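You operate a simulated robot arm through the tools that you are given. There is no shell and no other tool. Be economical: measure what you need, move in short steps, check, and stop when the job is done.

Carry out the task below with a simulated robot arm. There is one attempt and no reset: what you move stays moved.

TASK
Put two of the spacers from the steel top in the blue tray.
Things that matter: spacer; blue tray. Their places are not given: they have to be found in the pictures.

It is judged by the outcome, as a careful person would: the job done as asked, and still so three seconds after it is handed in. It fails if anything else is knocked over, pushed out of place, dropped, spilled or broken.

THE ROBOT
A 7-joint arm with a two-finger parallel gripper, fixed in place. Base frame: the origin is at the foot of the arm, x ahead of it, y to its left, z up; the work surface is at about z = 0. Lengths are in mm, angles in degrees, forces in N, time in s.
With the tool pointing down near the work surface it reaches from about 240 to 620 mm from the base axis. Its first joint turns from -66.0 to 66.0 degrees. Payload 2.6 kg.
Tool frame: the origin (TCP) lies between the finger pads and is the grasp point; the fingertips stand 30 mm ahead of it; z points along the fingers, y is the line along which they close. The gripper opens to 94 mm. The fingers are 28 mm wide and 10 mm thick; the gripper's body (50 by 96 mm) begins 55 mm behind the TCP.
Orientation is that of the tool frame in the base frame, as a unit quaternion [w, x, y, z]. With the fingers straight down and closing along the base's y, the tool's x points along the base's -x, its y along +y and its z along -z.

THE INTERFACE
- The arm moves only by the tool play_rows. Its argument "increments" is a list of rows, each an object of numbers (a shift or turn left out is 0, a gripper value left out holds the last): "x", "y", "z": the shift along the tool's x, y, z in mm; "rx", "ry", "rz": the turn, a rotation vector about the tool's x, y, z in degrees; "hand": the gripper command, from -1 (fully open) to 1 (shut), values between in proportion. In form: [{"x": .., "y": .., "z": .., "rx": .., "ry": .., "rz": .., "hand": ..}, ...]. A call has 1 to 8 rows; each row is the pose to reach, as a shift and turn from the pose commanded when the call began, along the tool's axes at that moment. A row lasts 0.2 s, in which the tool goes at most 50 mm and 8.6 degrees; a call with a longer step from one row to the next is refused whole, and so is a gripper value outside its range. A pose out of reach is approached as far as the arm can. The call stops where the force on the tool passes 40 N (or 10 N more than at its start, if that is more) or the arm is blocked; 0.2 s more then pass. The fingers move at their own pace (about 72 mm/s each) and stop on an object; they squeeze with about 40 N. The grip force told is the motor's: it shows also when the fingers shut on nothing. Time passes only in rows, and 0.2 s behind the last, so rows that repeat a pose let the fingers close. It gives the time, the measured TCP pose, the force on the tool (base axes), the opening and the grip force at its end, in the units of the frame above (readings bear some noise), and new pictures: "show" is both (left out), scene, wrist or none.
- Cameras (640 x 400 px; columns grow to the right, rows downward): "scene" is fixed at [31.4, 432.4, 552.7]; the picture's right is [-0.79, -0.61, 0.00], its down [-0.42, 0.54, -0.73] and it looks along [0.45, -0.58, -0.68] (base axes); focal length 339 px, centre (320, 200). "wrist" rides on the gripper at [-37, 0, -58] in the tool frame; the picture's right is [0.00, -1.00, 0.00], its down [0.97, 0.00, -0.24] and it looks along [0.24, 0.00, 0.97] (tool axes); focal length 218 px, centre (320, 200).
- locate(camera, pixels): there is no depth. For up to 12 entries [column, row, z] of the newest picture of that camera ("zoom" is the newest enlarged one), the place [x, y] in the base frame at which the ray of that pixel passes the height z, good to about 2 mm. No time passes.
- close_up(camera, box): a new picture of the part [left, top, right, bottom] of that camera's present view, enlarged. No time passes.
- job_done(): hands the job in; it is judged then, once.

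Work in short steps. Measure before you move; look again where a grasp or a placing could have gone wrong, and mend it. You have 60 turns and 120 pictures in all, the two below and enlarged ones among them. Open the gripper and draw the arm clear of the work before you hand the job in, unless the task says otherwise; then end with one line.

The tools are called as name(argument=value, ...) on one line, values as JSON. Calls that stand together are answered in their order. play_rows: Moves the arm, as the interface text tells. Its arguments: {"type":"object","properties":{"increments":{"type":"array","items":{"type":"object","properties":{"x":{"type":"number"},"y":{"type":"number"},"z":{"type":"number"},"rx":{"type":"number"},"ry":{"type":"number"},"rz":{"type":"number"},"hand":{"type":"number"}}}},"show":{"type":"string","enum":["both","scene","wrist","none"]}},"required":["increments"]} The other tools are called the same way: locate (camera, pixels) gives the place at which the rays of pixels pass given heights; close_up (camera, box) takes an enlarged picture of a part of a camera's view; job_done () hands the job in.

At the start:

```text
time_s: 0.0
tool_pos: [433.7, 89.9, 241.4]
tcp_rot: [0.0, -0.001, 1.0, 0.0]
contact_force: [0.0, 0.0, -0.4]
finger_gap: 93.9
gripper_force: 0.0
```

scene: 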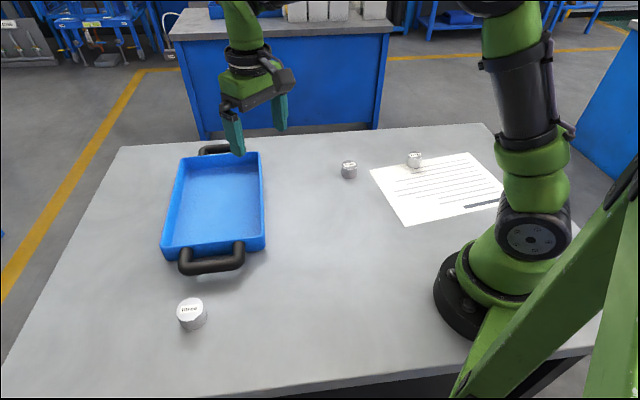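
wrist: 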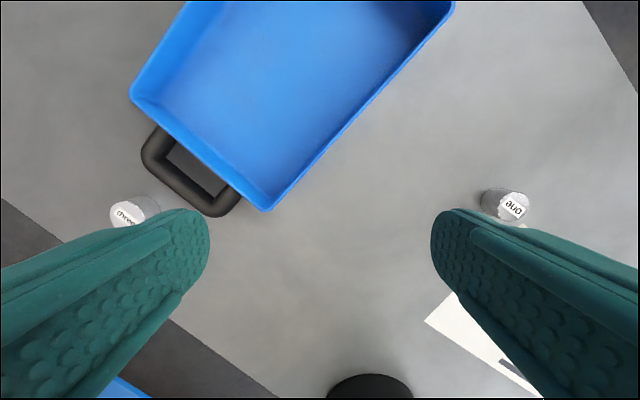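

Three small cylinders are visible: (192,313), (349,169) and (415,160). I'll enlarge them to tell which are spacers.

close_up(camera="scene", box=[320, 140, 440, 215])

close_up(camera="scene", box=[150, 280, 246, 340])

locate(camera="scene", pixels=[[191, 304, 25], [349, 163, 25], [414, 154, 25], [349, 177, 0], [414, 167, 0], [192, 328, 0], [182, 158, 40], [262, 153, 40], [265, 243, 40], [163, 250, 40]])

```text
5.33 times, centred on (380, 178) of scene
```

zoom: 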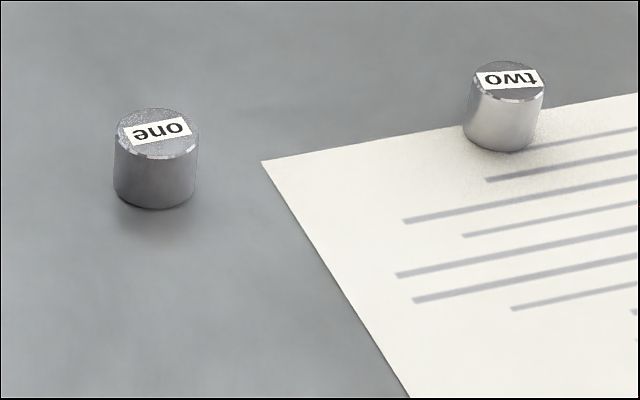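

```text
6.67 times, centred on (198, 310) of scene
```

zoom: 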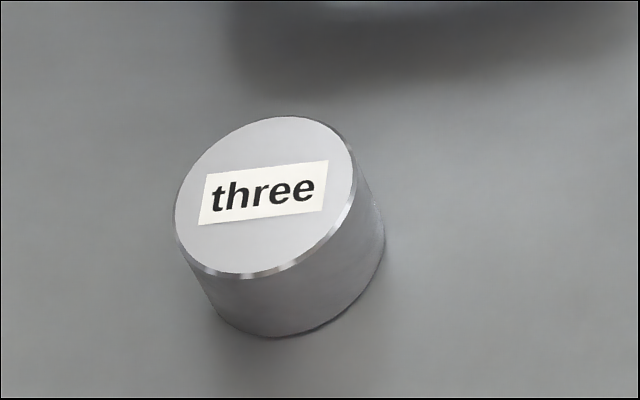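

```text
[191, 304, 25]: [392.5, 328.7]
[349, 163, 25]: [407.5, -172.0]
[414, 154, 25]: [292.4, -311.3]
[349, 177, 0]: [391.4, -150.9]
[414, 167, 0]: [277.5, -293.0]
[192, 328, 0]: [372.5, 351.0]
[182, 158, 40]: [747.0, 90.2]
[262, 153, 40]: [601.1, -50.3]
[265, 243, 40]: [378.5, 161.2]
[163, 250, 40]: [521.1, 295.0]
```

The labels read "one", "two" (standing on a sheet of paper) and "three"; "one" and "three" stand directly on the steel, so I use those. First I move above "one", at about (402,-165), staying high.

play_rows(increments=[{"x": 5, "y": -45}, {"x": 10, "y": -90}, {"x": 16, "y": -135}, {"x": 22, "y": -180}, {"x": 28, "y": -225}, {"x": 30, "y": -255}, {"x": 30, "y": -255}])

close_up(camera="wrist", box=[240, 120, 400, 220])

```text
time_s: 1.6
tool_pos: [404.5, -165.5, 239.6]
tcp_rot: [0.0, 0.0, 1.0, -0.001]
contact_force: [0.2, 0.5, -0.6]
finger_gap: 94.1
gripper_force: 0.0
```

scene: 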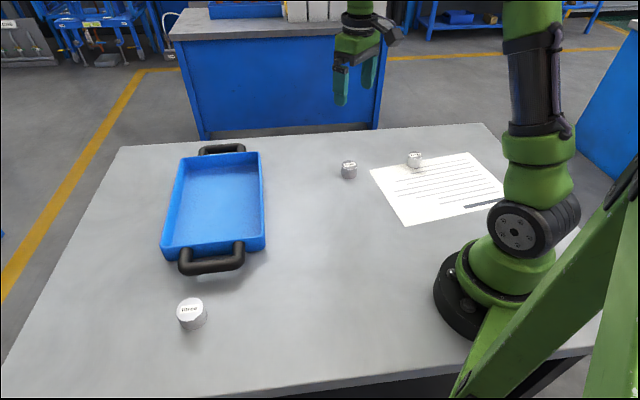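
wrist: 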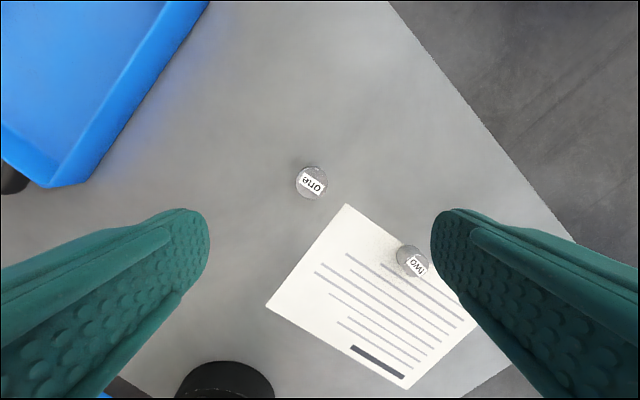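

```text
4.00 times, centred on (320, 170) of wrist
```

zoom: 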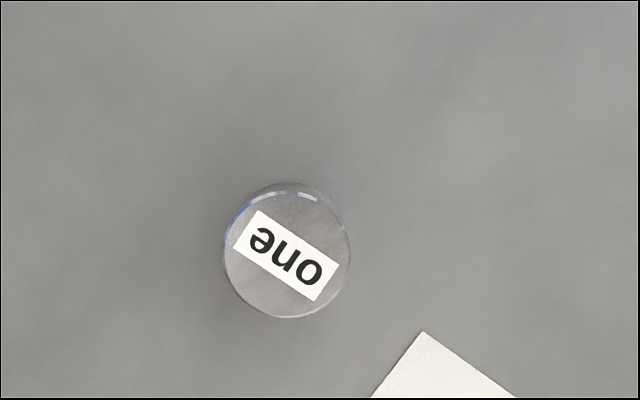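

"one" appears at zoom (287,254); I measure its place at a few heights, along with its edges for the diameter and the tray's rim.

locate(camera="zoom", pixels=[[287, 254, 20], [287, 254, 30], [287, 254, 35], [224, 254, 30], [350, 254, 30], [290, 182, 0]])

locate(camera="scene", pixels=[[349.3, 163.5, 20], [349.3, 163.5, 30], [349.3, 163.5, 35]])

close_up(camera="scene", box=[120, 130, 296, 240])

```text
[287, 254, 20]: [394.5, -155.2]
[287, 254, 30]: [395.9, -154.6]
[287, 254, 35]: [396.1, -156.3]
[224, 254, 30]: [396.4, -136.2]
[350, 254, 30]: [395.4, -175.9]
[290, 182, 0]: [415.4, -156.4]
```

```text
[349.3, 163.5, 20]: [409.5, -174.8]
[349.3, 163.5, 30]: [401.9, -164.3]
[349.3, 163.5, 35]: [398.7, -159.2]
```

```text
3.64 times, centred on (208, 185) of scene
```

zoom: 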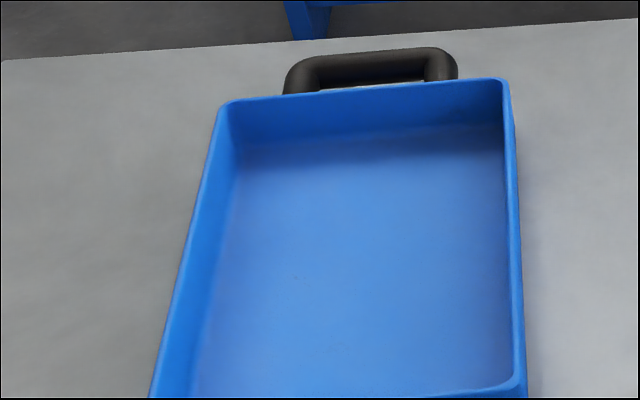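

"one" is at about (396.5,-156), about 38 tall and 39 wide. I descend to TCP z≈36 around it.

play_rows(increments=[{"x": 8, "y": 9.5, "z": 20}, {"x": 8, "y": 9.5, "z": 65}, {"x": 8, "y": 9.5, "z": 110}, {"x": 8, "y": 9.5, "z": 145}, {"x": 8, "y": 9.5, "z": 145}])

```text
time_s: 2.8
tool_pos: [397.6, -154.7, 96.8]
tcp_rot: [0.0, 0.0, 1.0, 0.0]
contact_force: [0.3, -0.2, 0.2]
finger_gap: 94.0
gripper_force: 0.1
```

scene: 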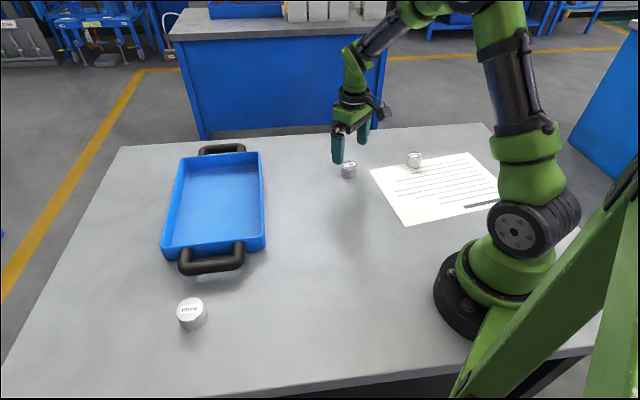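
wrist: 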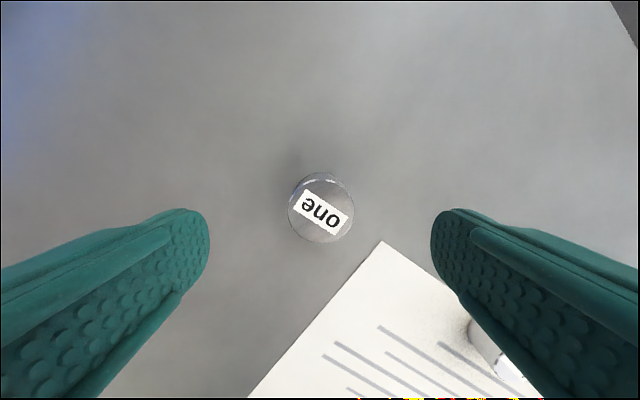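

"one" is centred at (322,210). I check its place again and that of "two" at (500,355) beside the right finger.

locate(camera="wrist", pixels=[[323, 212, 35], [323, 212, 40], [480, 345, 0], [505, 370, 35]])

```text
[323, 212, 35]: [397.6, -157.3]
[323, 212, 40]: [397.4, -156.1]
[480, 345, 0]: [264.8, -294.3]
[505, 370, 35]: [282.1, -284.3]
```

"two" is well clear. I go down to z≈36 and close.

play_rows(increments=[{"y": -1.5, "z": 30}, {"y": -1.5, "z": 61}, {"y": -1.5, "z": 61}, {"y": -1.5, "z": 61, "hand": 1}, {"y": -1.5, "z": 61, "hand": 1}, {"y": -1.5, "z": 61, "hand": 1}, {"y": -1.5, "z": 61, "hand": 1}])

```text
time_s: 4.4
tool_pos: [397.6, -156.0, 33.8]
tcp_rot: [0.0, -0.001, 1.0, 0.0]
contact_force: [-0.5, 0.7, 0.3]
finger_gap: 39.6
gripper_force: 40.0
```

scene: 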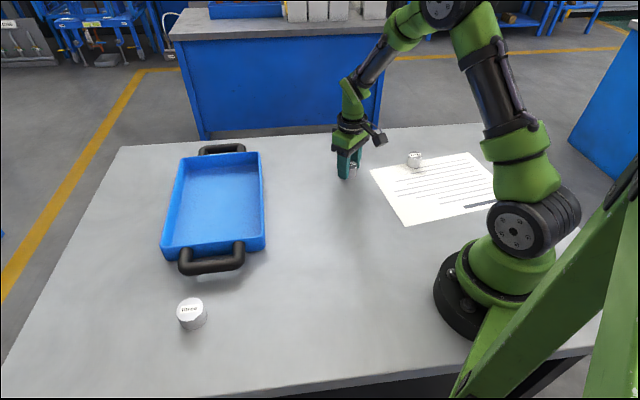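
wrist: 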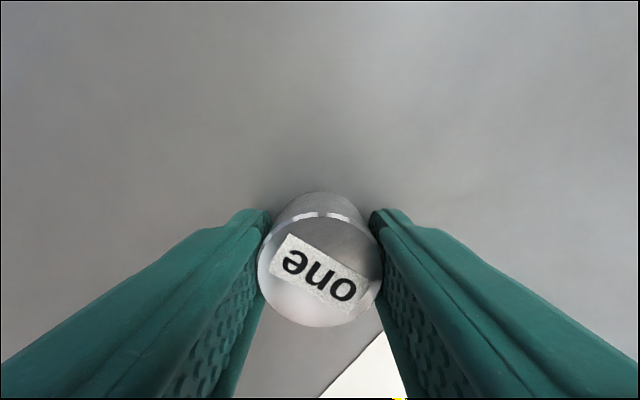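

It is gripped (gap 39.6, 40 N). I lift straight up, then head towards the tray.

play_rows(increments=[{"z": -40}, {"z": -85}, {"z": -130}, {"z": -160}, {"x": -15, "y": 45, "z": -160}, {"x": -35, "y": 90, "z": -160}, {"x": -50, "y": 135, "z": -160}, {"x": -65, "y": 175, "z": -160}])

```text
time_s: 6.2
tool_pos: [461.3, 22.4, 195.1]
tcp_rot: [-0.001, 0.0, 1.0, 0.001]
contact_force: [-0.3, 0.0, -1.3]
finger_gap: 39.0
gripper_force: 40.4
```

scene: 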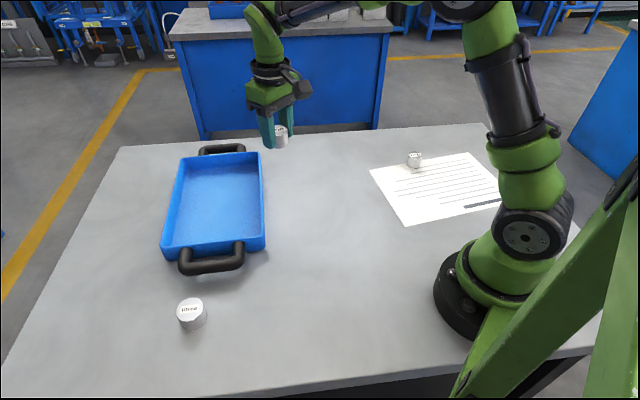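
wrist: 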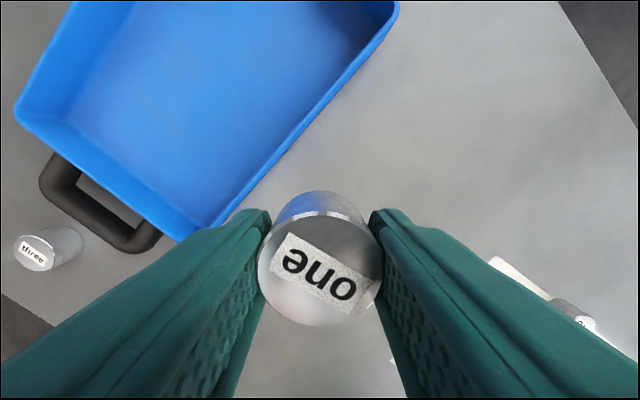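

The spacer is held. I measure the tray's rim corners in both views to find its height and place.

locate(camera="wrist", pixels=[[190, 240, 40], [190, 240, 55], [15, 108, 40], [15, 108, 55], [398, 5, 40], [398, 5, 55], [195, 205, 5], [65, 125, 5]])

locate(camera="scene", pixels=[[265, 238, 40], [265, 238, 55], [163, 248, 40], [163, 248, 55], [260, 153, 40], [260, 153, 55], [182, 159, 55]])

```text
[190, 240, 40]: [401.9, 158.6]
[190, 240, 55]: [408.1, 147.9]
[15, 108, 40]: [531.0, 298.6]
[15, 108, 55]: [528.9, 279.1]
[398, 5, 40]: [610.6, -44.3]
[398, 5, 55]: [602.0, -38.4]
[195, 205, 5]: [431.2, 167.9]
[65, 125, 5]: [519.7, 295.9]
```

```text
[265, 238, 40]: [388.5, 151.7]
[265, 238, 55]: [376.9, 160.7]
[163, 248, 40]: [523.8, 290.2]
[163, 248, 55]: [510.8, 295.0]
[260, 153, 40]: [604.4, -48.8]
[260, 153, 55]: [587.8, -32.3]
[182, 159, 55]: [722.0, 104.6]
```

The rim is at about z=40 and the inside centre near (567,123). I carry "one" above (574,115), then lower it part way.

play_rows(increments=[{"x": -28, "y": 23}, {"x": -56, "y": 46}, {"x": -84, "y": 69}, {"x": -112.7, "y": 92.6}, {"x": -112.7, "y": 92.6, "z": 40}, {"x": -112.7, "y": 92.6, "z": 80}, {"x": -112.7, "y": 92.6, "z": 110}, {"x": -112.7, "y": 92.6, "z": 110}])

```text
time_s: 8.0
tool_pos: [576.2, 112.1, 84.5]
tcp_rot: [0.0, 0.0, 1.0, 0.0]
contact_force: [0.0, 0.0, -1.0]
finger_gap: 39.2
gripper_force: 40.0
```

scene: 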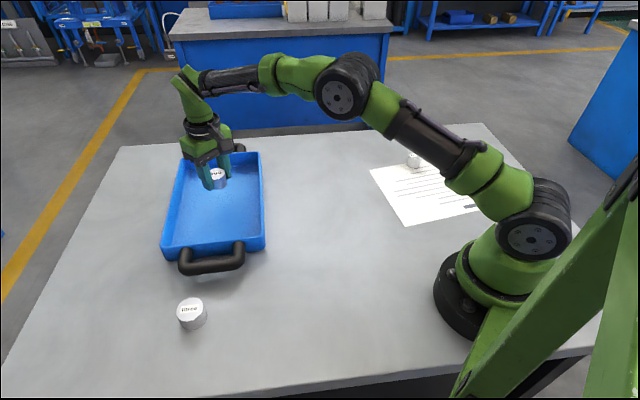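
wrist: 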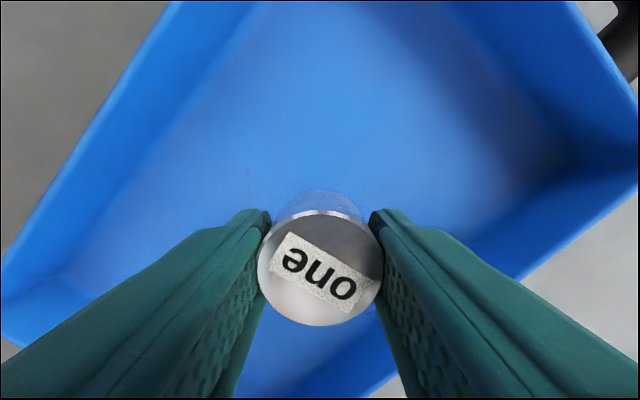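

The spacer is over the tray floor, clear of the walls. I lower slowly towards the floor.

play_rows(increments=[{"z": 20}, {"z": 34}, {"z": 39}, {"z": 42}, {"z": 44}, {"z": 45}, {"z": 45}])

```text
time_s: 9.6
tool_pos: [573.0, 110.8, 40.4]
tcp_rot: [-0.001, -0.001, 1.0, 0.0]
contact_force: [0.0, -0.3, -2.0]
finger_gap: 39.3
gripper_force: 39.9
```

scene: 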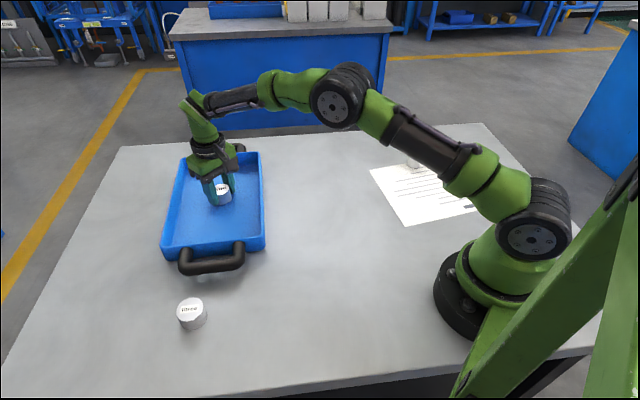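
wrist: 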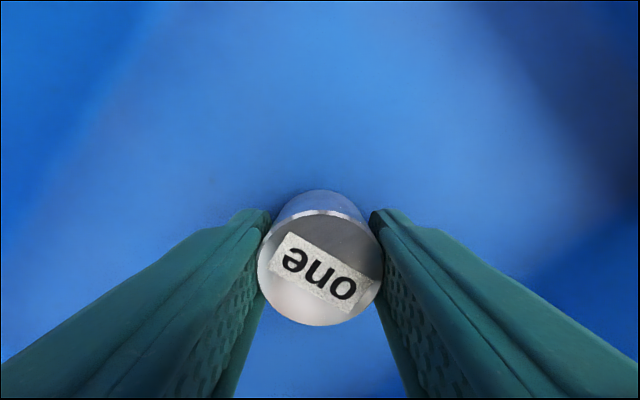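

No contact yet at z=40.4; I creep on a few mm to feel the floor.

play_rows(increments=[{"z": 1}, {"z": 2}, {"z": 3}, {"z": 3}], show="none")

```text
time_s: 10.6
tool_pos: [576.4, 112.2, 37.2]
tcp_rot: [0.0, 0.001, 1.0, 0.001]
contact_force: [-3.6, -0.8, 8.5]
finger_gap: 39.0
gripper_force: 39.9
```

Now the force rises to 8.5 N upward: it rests on the floor. I open to about 70 mm and rise.

play_rows(increments=[{"z": -0.5, "hand": -0.5}, {"z": -0.5, "hand": -0.5}, {"z": -0.5, "hand": -0.5}, {"z": -30}, {"z": -70}, {"z": -115}, {"z": -155}, {"z": -155}])

```text
time_s: 12.4
tool_pos: [573.7, 114.1, 189.5]
tcp_rot: [0.001, 0.0, 1.0, 0.0]
contact_force: [-0.2, 0.2, 0.4]
finger_gap: 70.7
gripper_force: 0.0
```

scene: 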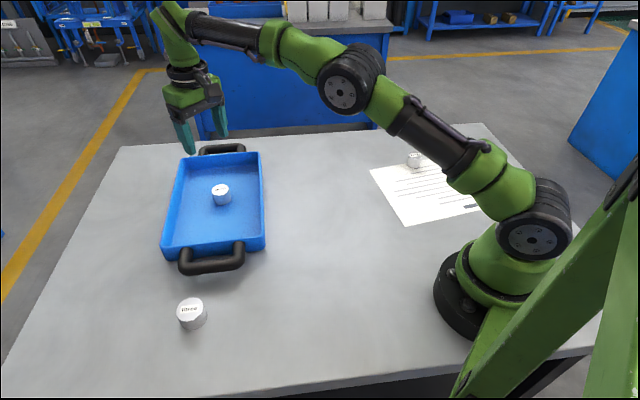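
wrist: 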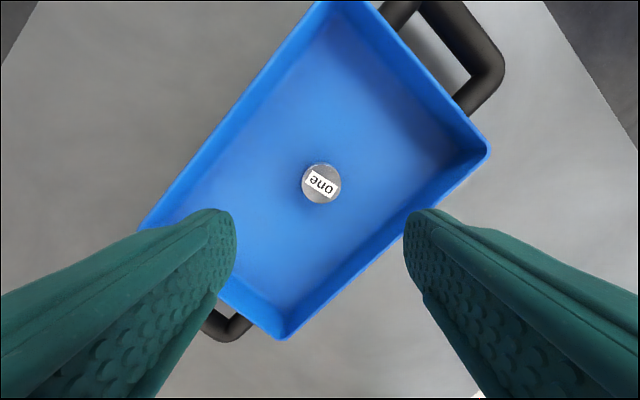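

"one" stands in the tray. Next I go above "three" at about (380,335), opening fully.

play_rows(increments=[{"x": 27, "y": 31, "hand": -1}, {"x": 54, "y": 62, "z": -10}, {"x": 81, "y": 94, "z": -10}, {"x": 108, "y": 126, "z": -10}, {"x": 135, "y": 158, "z": -10}, {"x": 162, "y": 190, "z": -10}, {"x": 192, "y": 221, "z": -10}, {"x": 192, "y": 221, "z": -10}])

close_up(camera="wrist", box=[240, 120, 400, 220])

```text
time_s: 14.2
tool_pos: [380.5, 332.6, 201.4]
tcp_rot: [-0.001, 0.0, 1.0, -0.001]
contact_force: [0.2, -0.5, -0.5]
finger_gap: 94.1
gripper_force: 0.1
```

scene: 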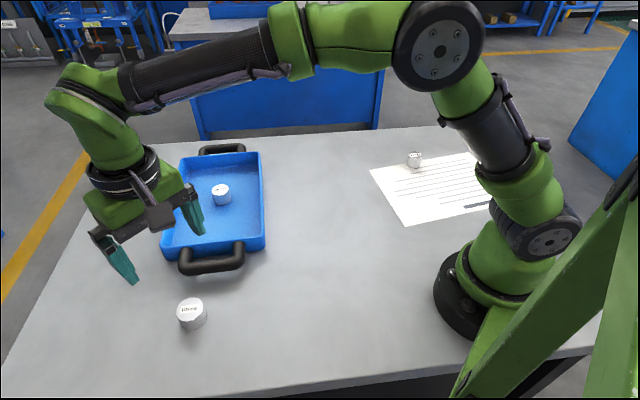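
wrist: 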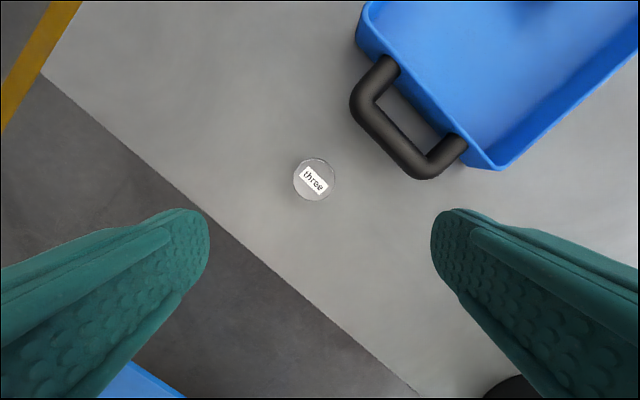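

```text
4.00 times, centred on (320, 170) of wrist
```

zoom: 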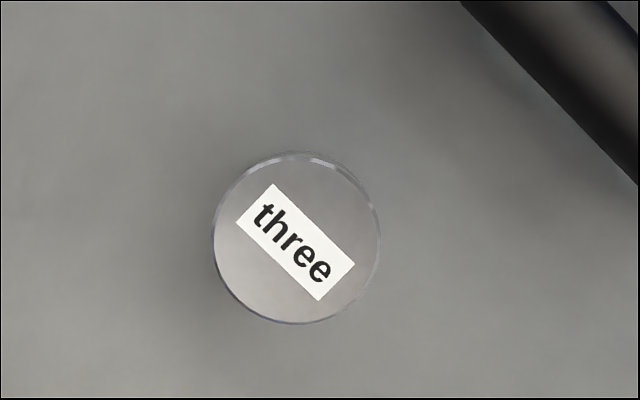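

I measure "three" (zoom centre about (297,240)) and the handle's outer edge at (350,100) and (415,178) to check the finger clearance.

locate(camera="zoom", pixels=[[297, 240, 28], [297, 240, 38], [214, 240, 38], [380, 240, 38]])

locate(camera="wrist", pixels=[[350, 100, 15], [350, 100, 40], [415, 178, 15], [415, 178, 40], [380, 142, 40], [445, 172, 40]])

locate(camera="scene", pixels=[[189.6, 309.4, 28], [189.6, 309.4, 33], [189.6, 309.4, 38], [185, 272, 0], [240, 266, 0], [185, 272, 30], [240, 266, 30]])

```text
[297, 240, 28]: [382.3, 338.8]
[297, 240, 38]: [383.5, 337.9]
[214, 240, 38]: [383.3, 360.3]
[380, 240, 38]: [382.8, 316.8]
```

```text
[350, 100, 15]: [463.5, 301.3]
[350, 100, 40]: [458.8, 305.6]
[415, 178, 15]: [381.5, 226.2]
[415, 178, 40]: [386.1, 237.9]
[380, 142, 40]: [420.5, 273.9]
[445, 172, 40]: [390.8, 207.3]
```

```text
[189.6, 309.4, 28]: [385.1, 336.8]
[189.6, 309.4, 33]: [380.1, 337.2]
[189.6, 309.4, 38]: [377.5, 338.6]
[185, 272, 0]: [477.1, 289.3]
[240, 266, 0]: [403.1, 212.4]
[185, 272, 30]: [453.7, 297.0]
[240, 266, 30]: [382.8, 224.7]
```

"three" is at about (383,338), about 44 wide and 30 tall; the handle is 30+ mm from the finger path. I narrow the opening to about 80 mm and descend to z≈90 first.

play_rows(increments=[{"x": -2.5, "y": 5.2, "z": 40, "hand": -0.7}, {"x": -2.5, "y": 5.2, "z": 80}, {"x": -2.5, "y": 5.2, "z": 110}, {"x": -2.5, "y": 5.2, "z": 110}])

locate(camera="wrist", pixels=[[320, 210, 30]])

```text
time_s: 15.2
tool_pos: [384.7, 337.3, 90.7]
tcp_rot: [0.0, 0.001, 1.0, -0.001]
contact_force: [-0.9, -0.2, -0.2]
finger_gap: 80.0
gripper_force: 0.0
```

scene: 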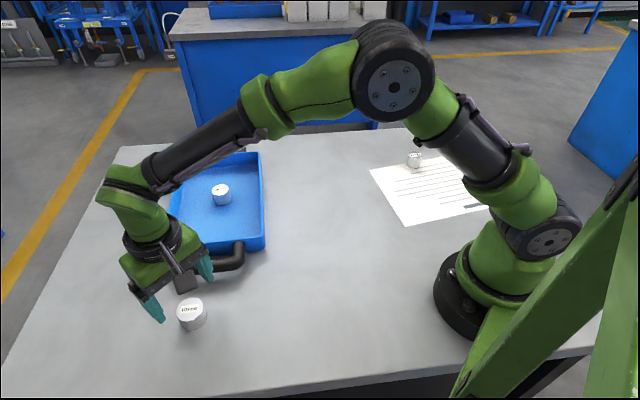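
wrist: 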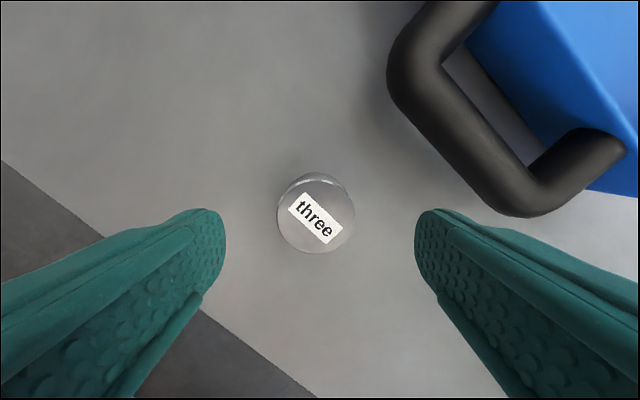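

```text
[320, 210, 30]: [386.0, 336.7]
```

It is centred between the fingers at (317,215), and the handle is clear. I descend to z≈34 and close.

play_rows(increments=[{"y": 0.5, "z": 25}, {"y": 0.5, "z": 45}, {"y": 0.5, "z": 56}, {"y": 0.5, "z": 56}, {"y": 0.5, "z": 56, "hand": 1}, {"y": 0.5, "z": 56, "hand": 1}, {"y": 0.5, "z": 56, "hand": 1}, {"y": 0.5, "z": 56, "hand": 1}])

```text
time_s: 17.0
tool_pos: [385.4, 338.4, 35.3]
tcp_rot: [0.0, 0.0, 1.0, -0.001]
contact_force: [-2.5, -0.1, 6.1]
finger_gap: 44.0
gripper_force: 40.4
```

scene: 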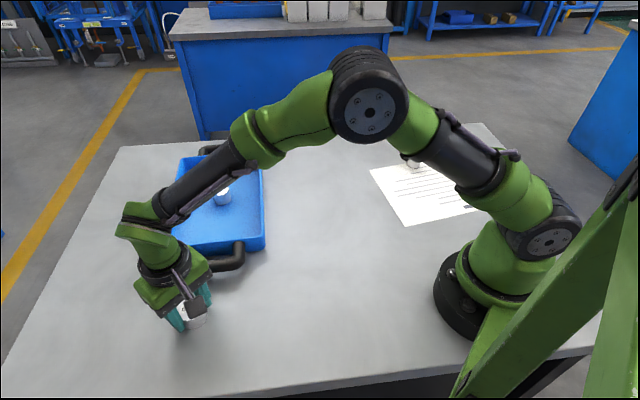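
wrist: 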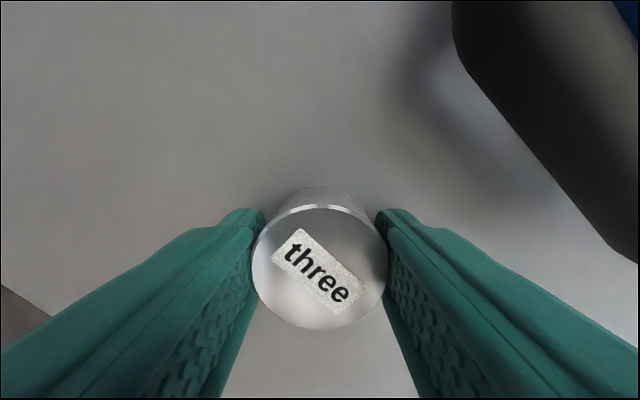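

Gripped at 44.0 mm. I lift straight up, clear of the handle.

play_rows(increments=[{"z": -35}, {"z": -75}, {"z": -115}, {"z": -145}, {"z": -145}])

```text
time_s: 18.2
tool_pos: [383.2, 337.9, 180.2]
tcp_rot: [0.0, 0.0, 1.0, 0.0]
contact_force: [-0.4, -0.9, -1.7]
finger_gap: 44.0
gripper_force: 40.6
```

scene: 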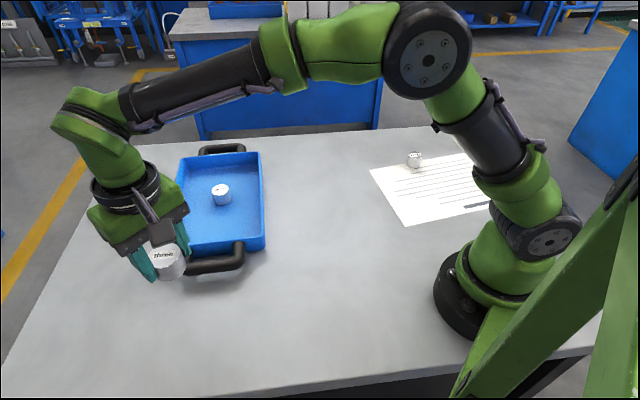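
wrist: 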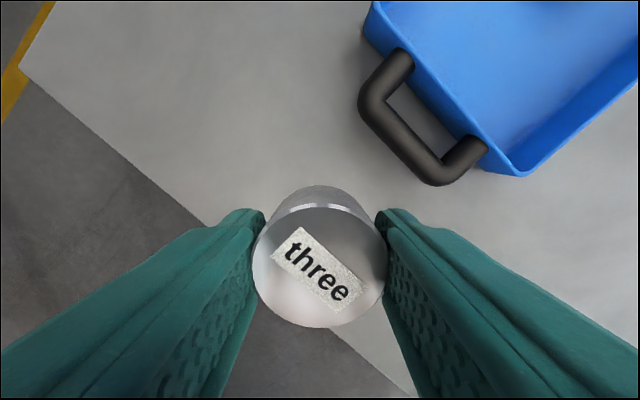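

The spacer is held. I carry it above (512,173), near the tray's close end, then lower to z≈95.

play_rows(increments=[{"x": -28, "y": -36}, {"x": -56, "y": -72}, {"x": -84, "y": -108}, {"x": -108, "y": -140}, {"x": -129, "y": -165}, {"x": -129, "y": -165, "z": 45}, {"x": -129, "y": -165, "z": 85}, {"x": -129, "y": -165, "z": 85}])

```text
time_s: 20.0
tool_pos: [517.7, 171.7, 95.5]
tcp_rot: [0.0, -0.001, 1.0, 0.001]
contact_force: [-0.3, 0.2, -1.0]
finger_gap: 43.9
gripper_force: 40.1
```

scene: 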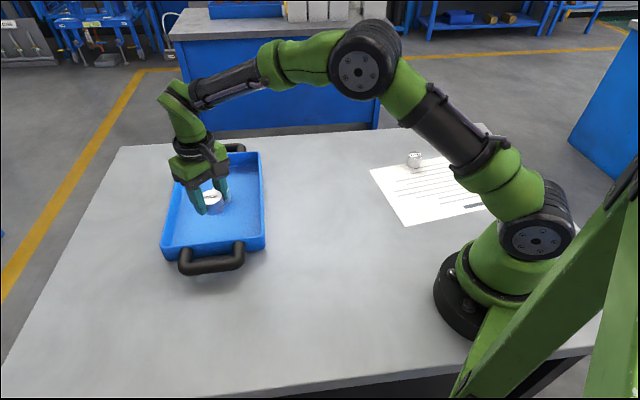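
wrist: 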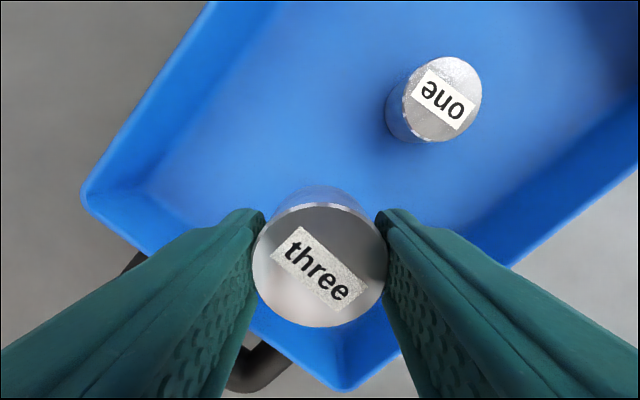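

It is clear of "one" and the walls. I lower towards the floor, slowly at the end.

play_rows(increments=[{"x": 3, "z": 25}, {"x": 3, "z": 42}, {"x": 3, "z": 50}, {"x": 3, "z": 53}, {"x": 3, "z": 55}, {"x": 3, "z": 56}, {"x": 3, "z": 56}])

```text
time_s: 21.6
tool_pos: [512.0, 173.0, 41.9]
tcp_rot: [0.001, 0.0, 1.0, -0.001]
contact_force: [-3.6, -1.7, 10.0]
finger_gap: 44.0
gripper_force: 40.0
```

scene: 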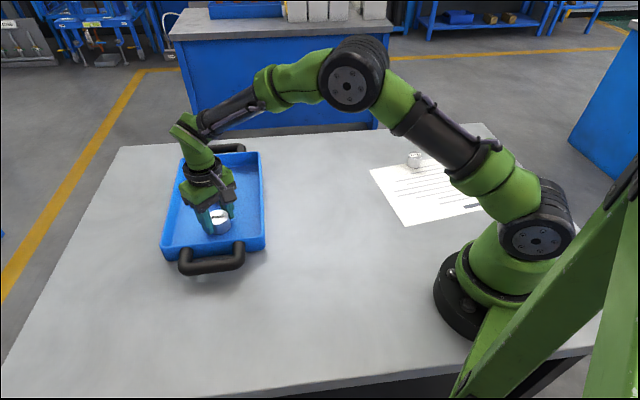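
wrist: 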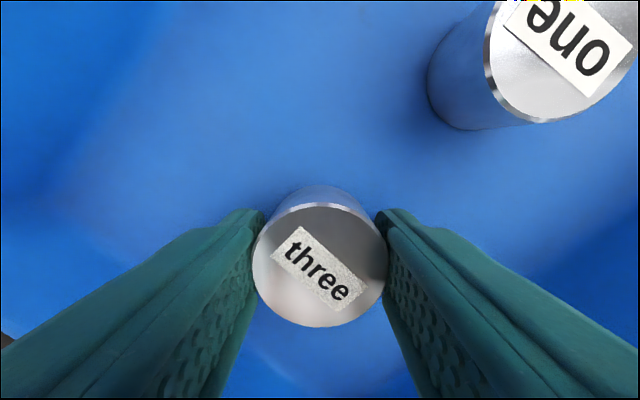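

A 10 N upward force shows floor contact. I release to about 65 mm and rise straight up.

play_rows(increments=[{"z": -0.5, "hand": -0.4}, {"z": -0.5, "hand": -0.4}, {"z": -0.5, "hand": -0.4}, {"z": -30}, {"z": -70}, {"z": -115}, {"z": -155}, {"z": -190}])

```text
time_s: 23.4
tool_pos: [510.9, 175.3, 230.4]
tcp_rot: [0.0, 0.0, 1.0, -0.001]
contact_force: [0.1, -0.4, 0.1]
finger_gap: 65.8
gripper_force: 0.0
```

scene: 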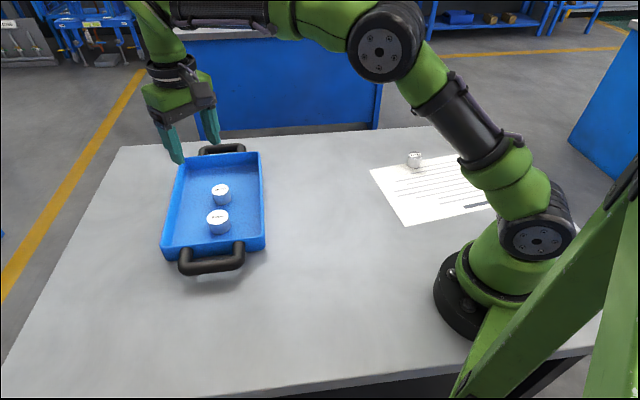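
wrist: 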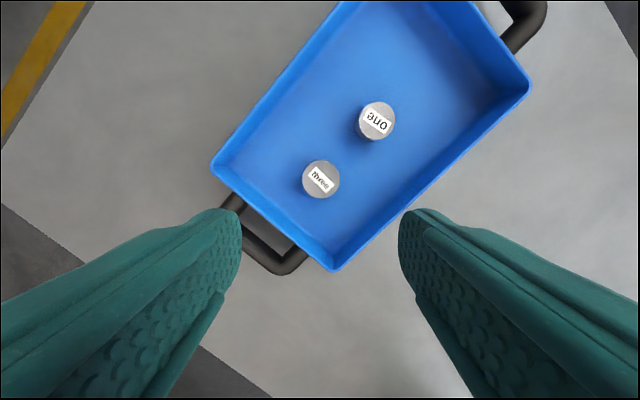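

Both spacers stand upright in the tray, the tray hasn't moved and "two" is untouched. I draw the arm to the side, open fully.

play_rows(increments=[{"x": 20, "y": -40, "hand": -1}, {"x": 40, "y": -80}, {"x": 60, "y": -120}, {"x": 75, "y": -150}, {"x": 75, "y": -150}], show="scene")

```text
time_s: 24.6
tool_pos: [436.6, 22.3, 229.4]
tcp_rot: [-0.001, 0.001, 1.0, 0.0]
contact_force: [-0.3, 0.4, 0.2]
finger_gap: 93.9
gripper_force: 0.1
```

scene: 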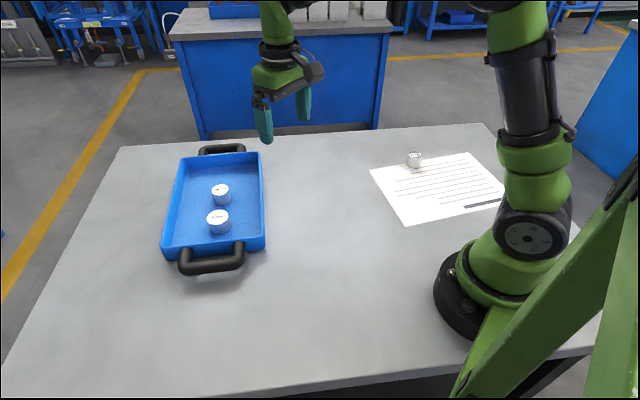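

The arm is clear and the gripper open, so I hand the job in.

job_done()

```text
The job is handed in.
```

Spacers "one" and "three", the two standing directly on the steel top, are upright in the blue tray; "two", on the sheet of paper, was left where it was.
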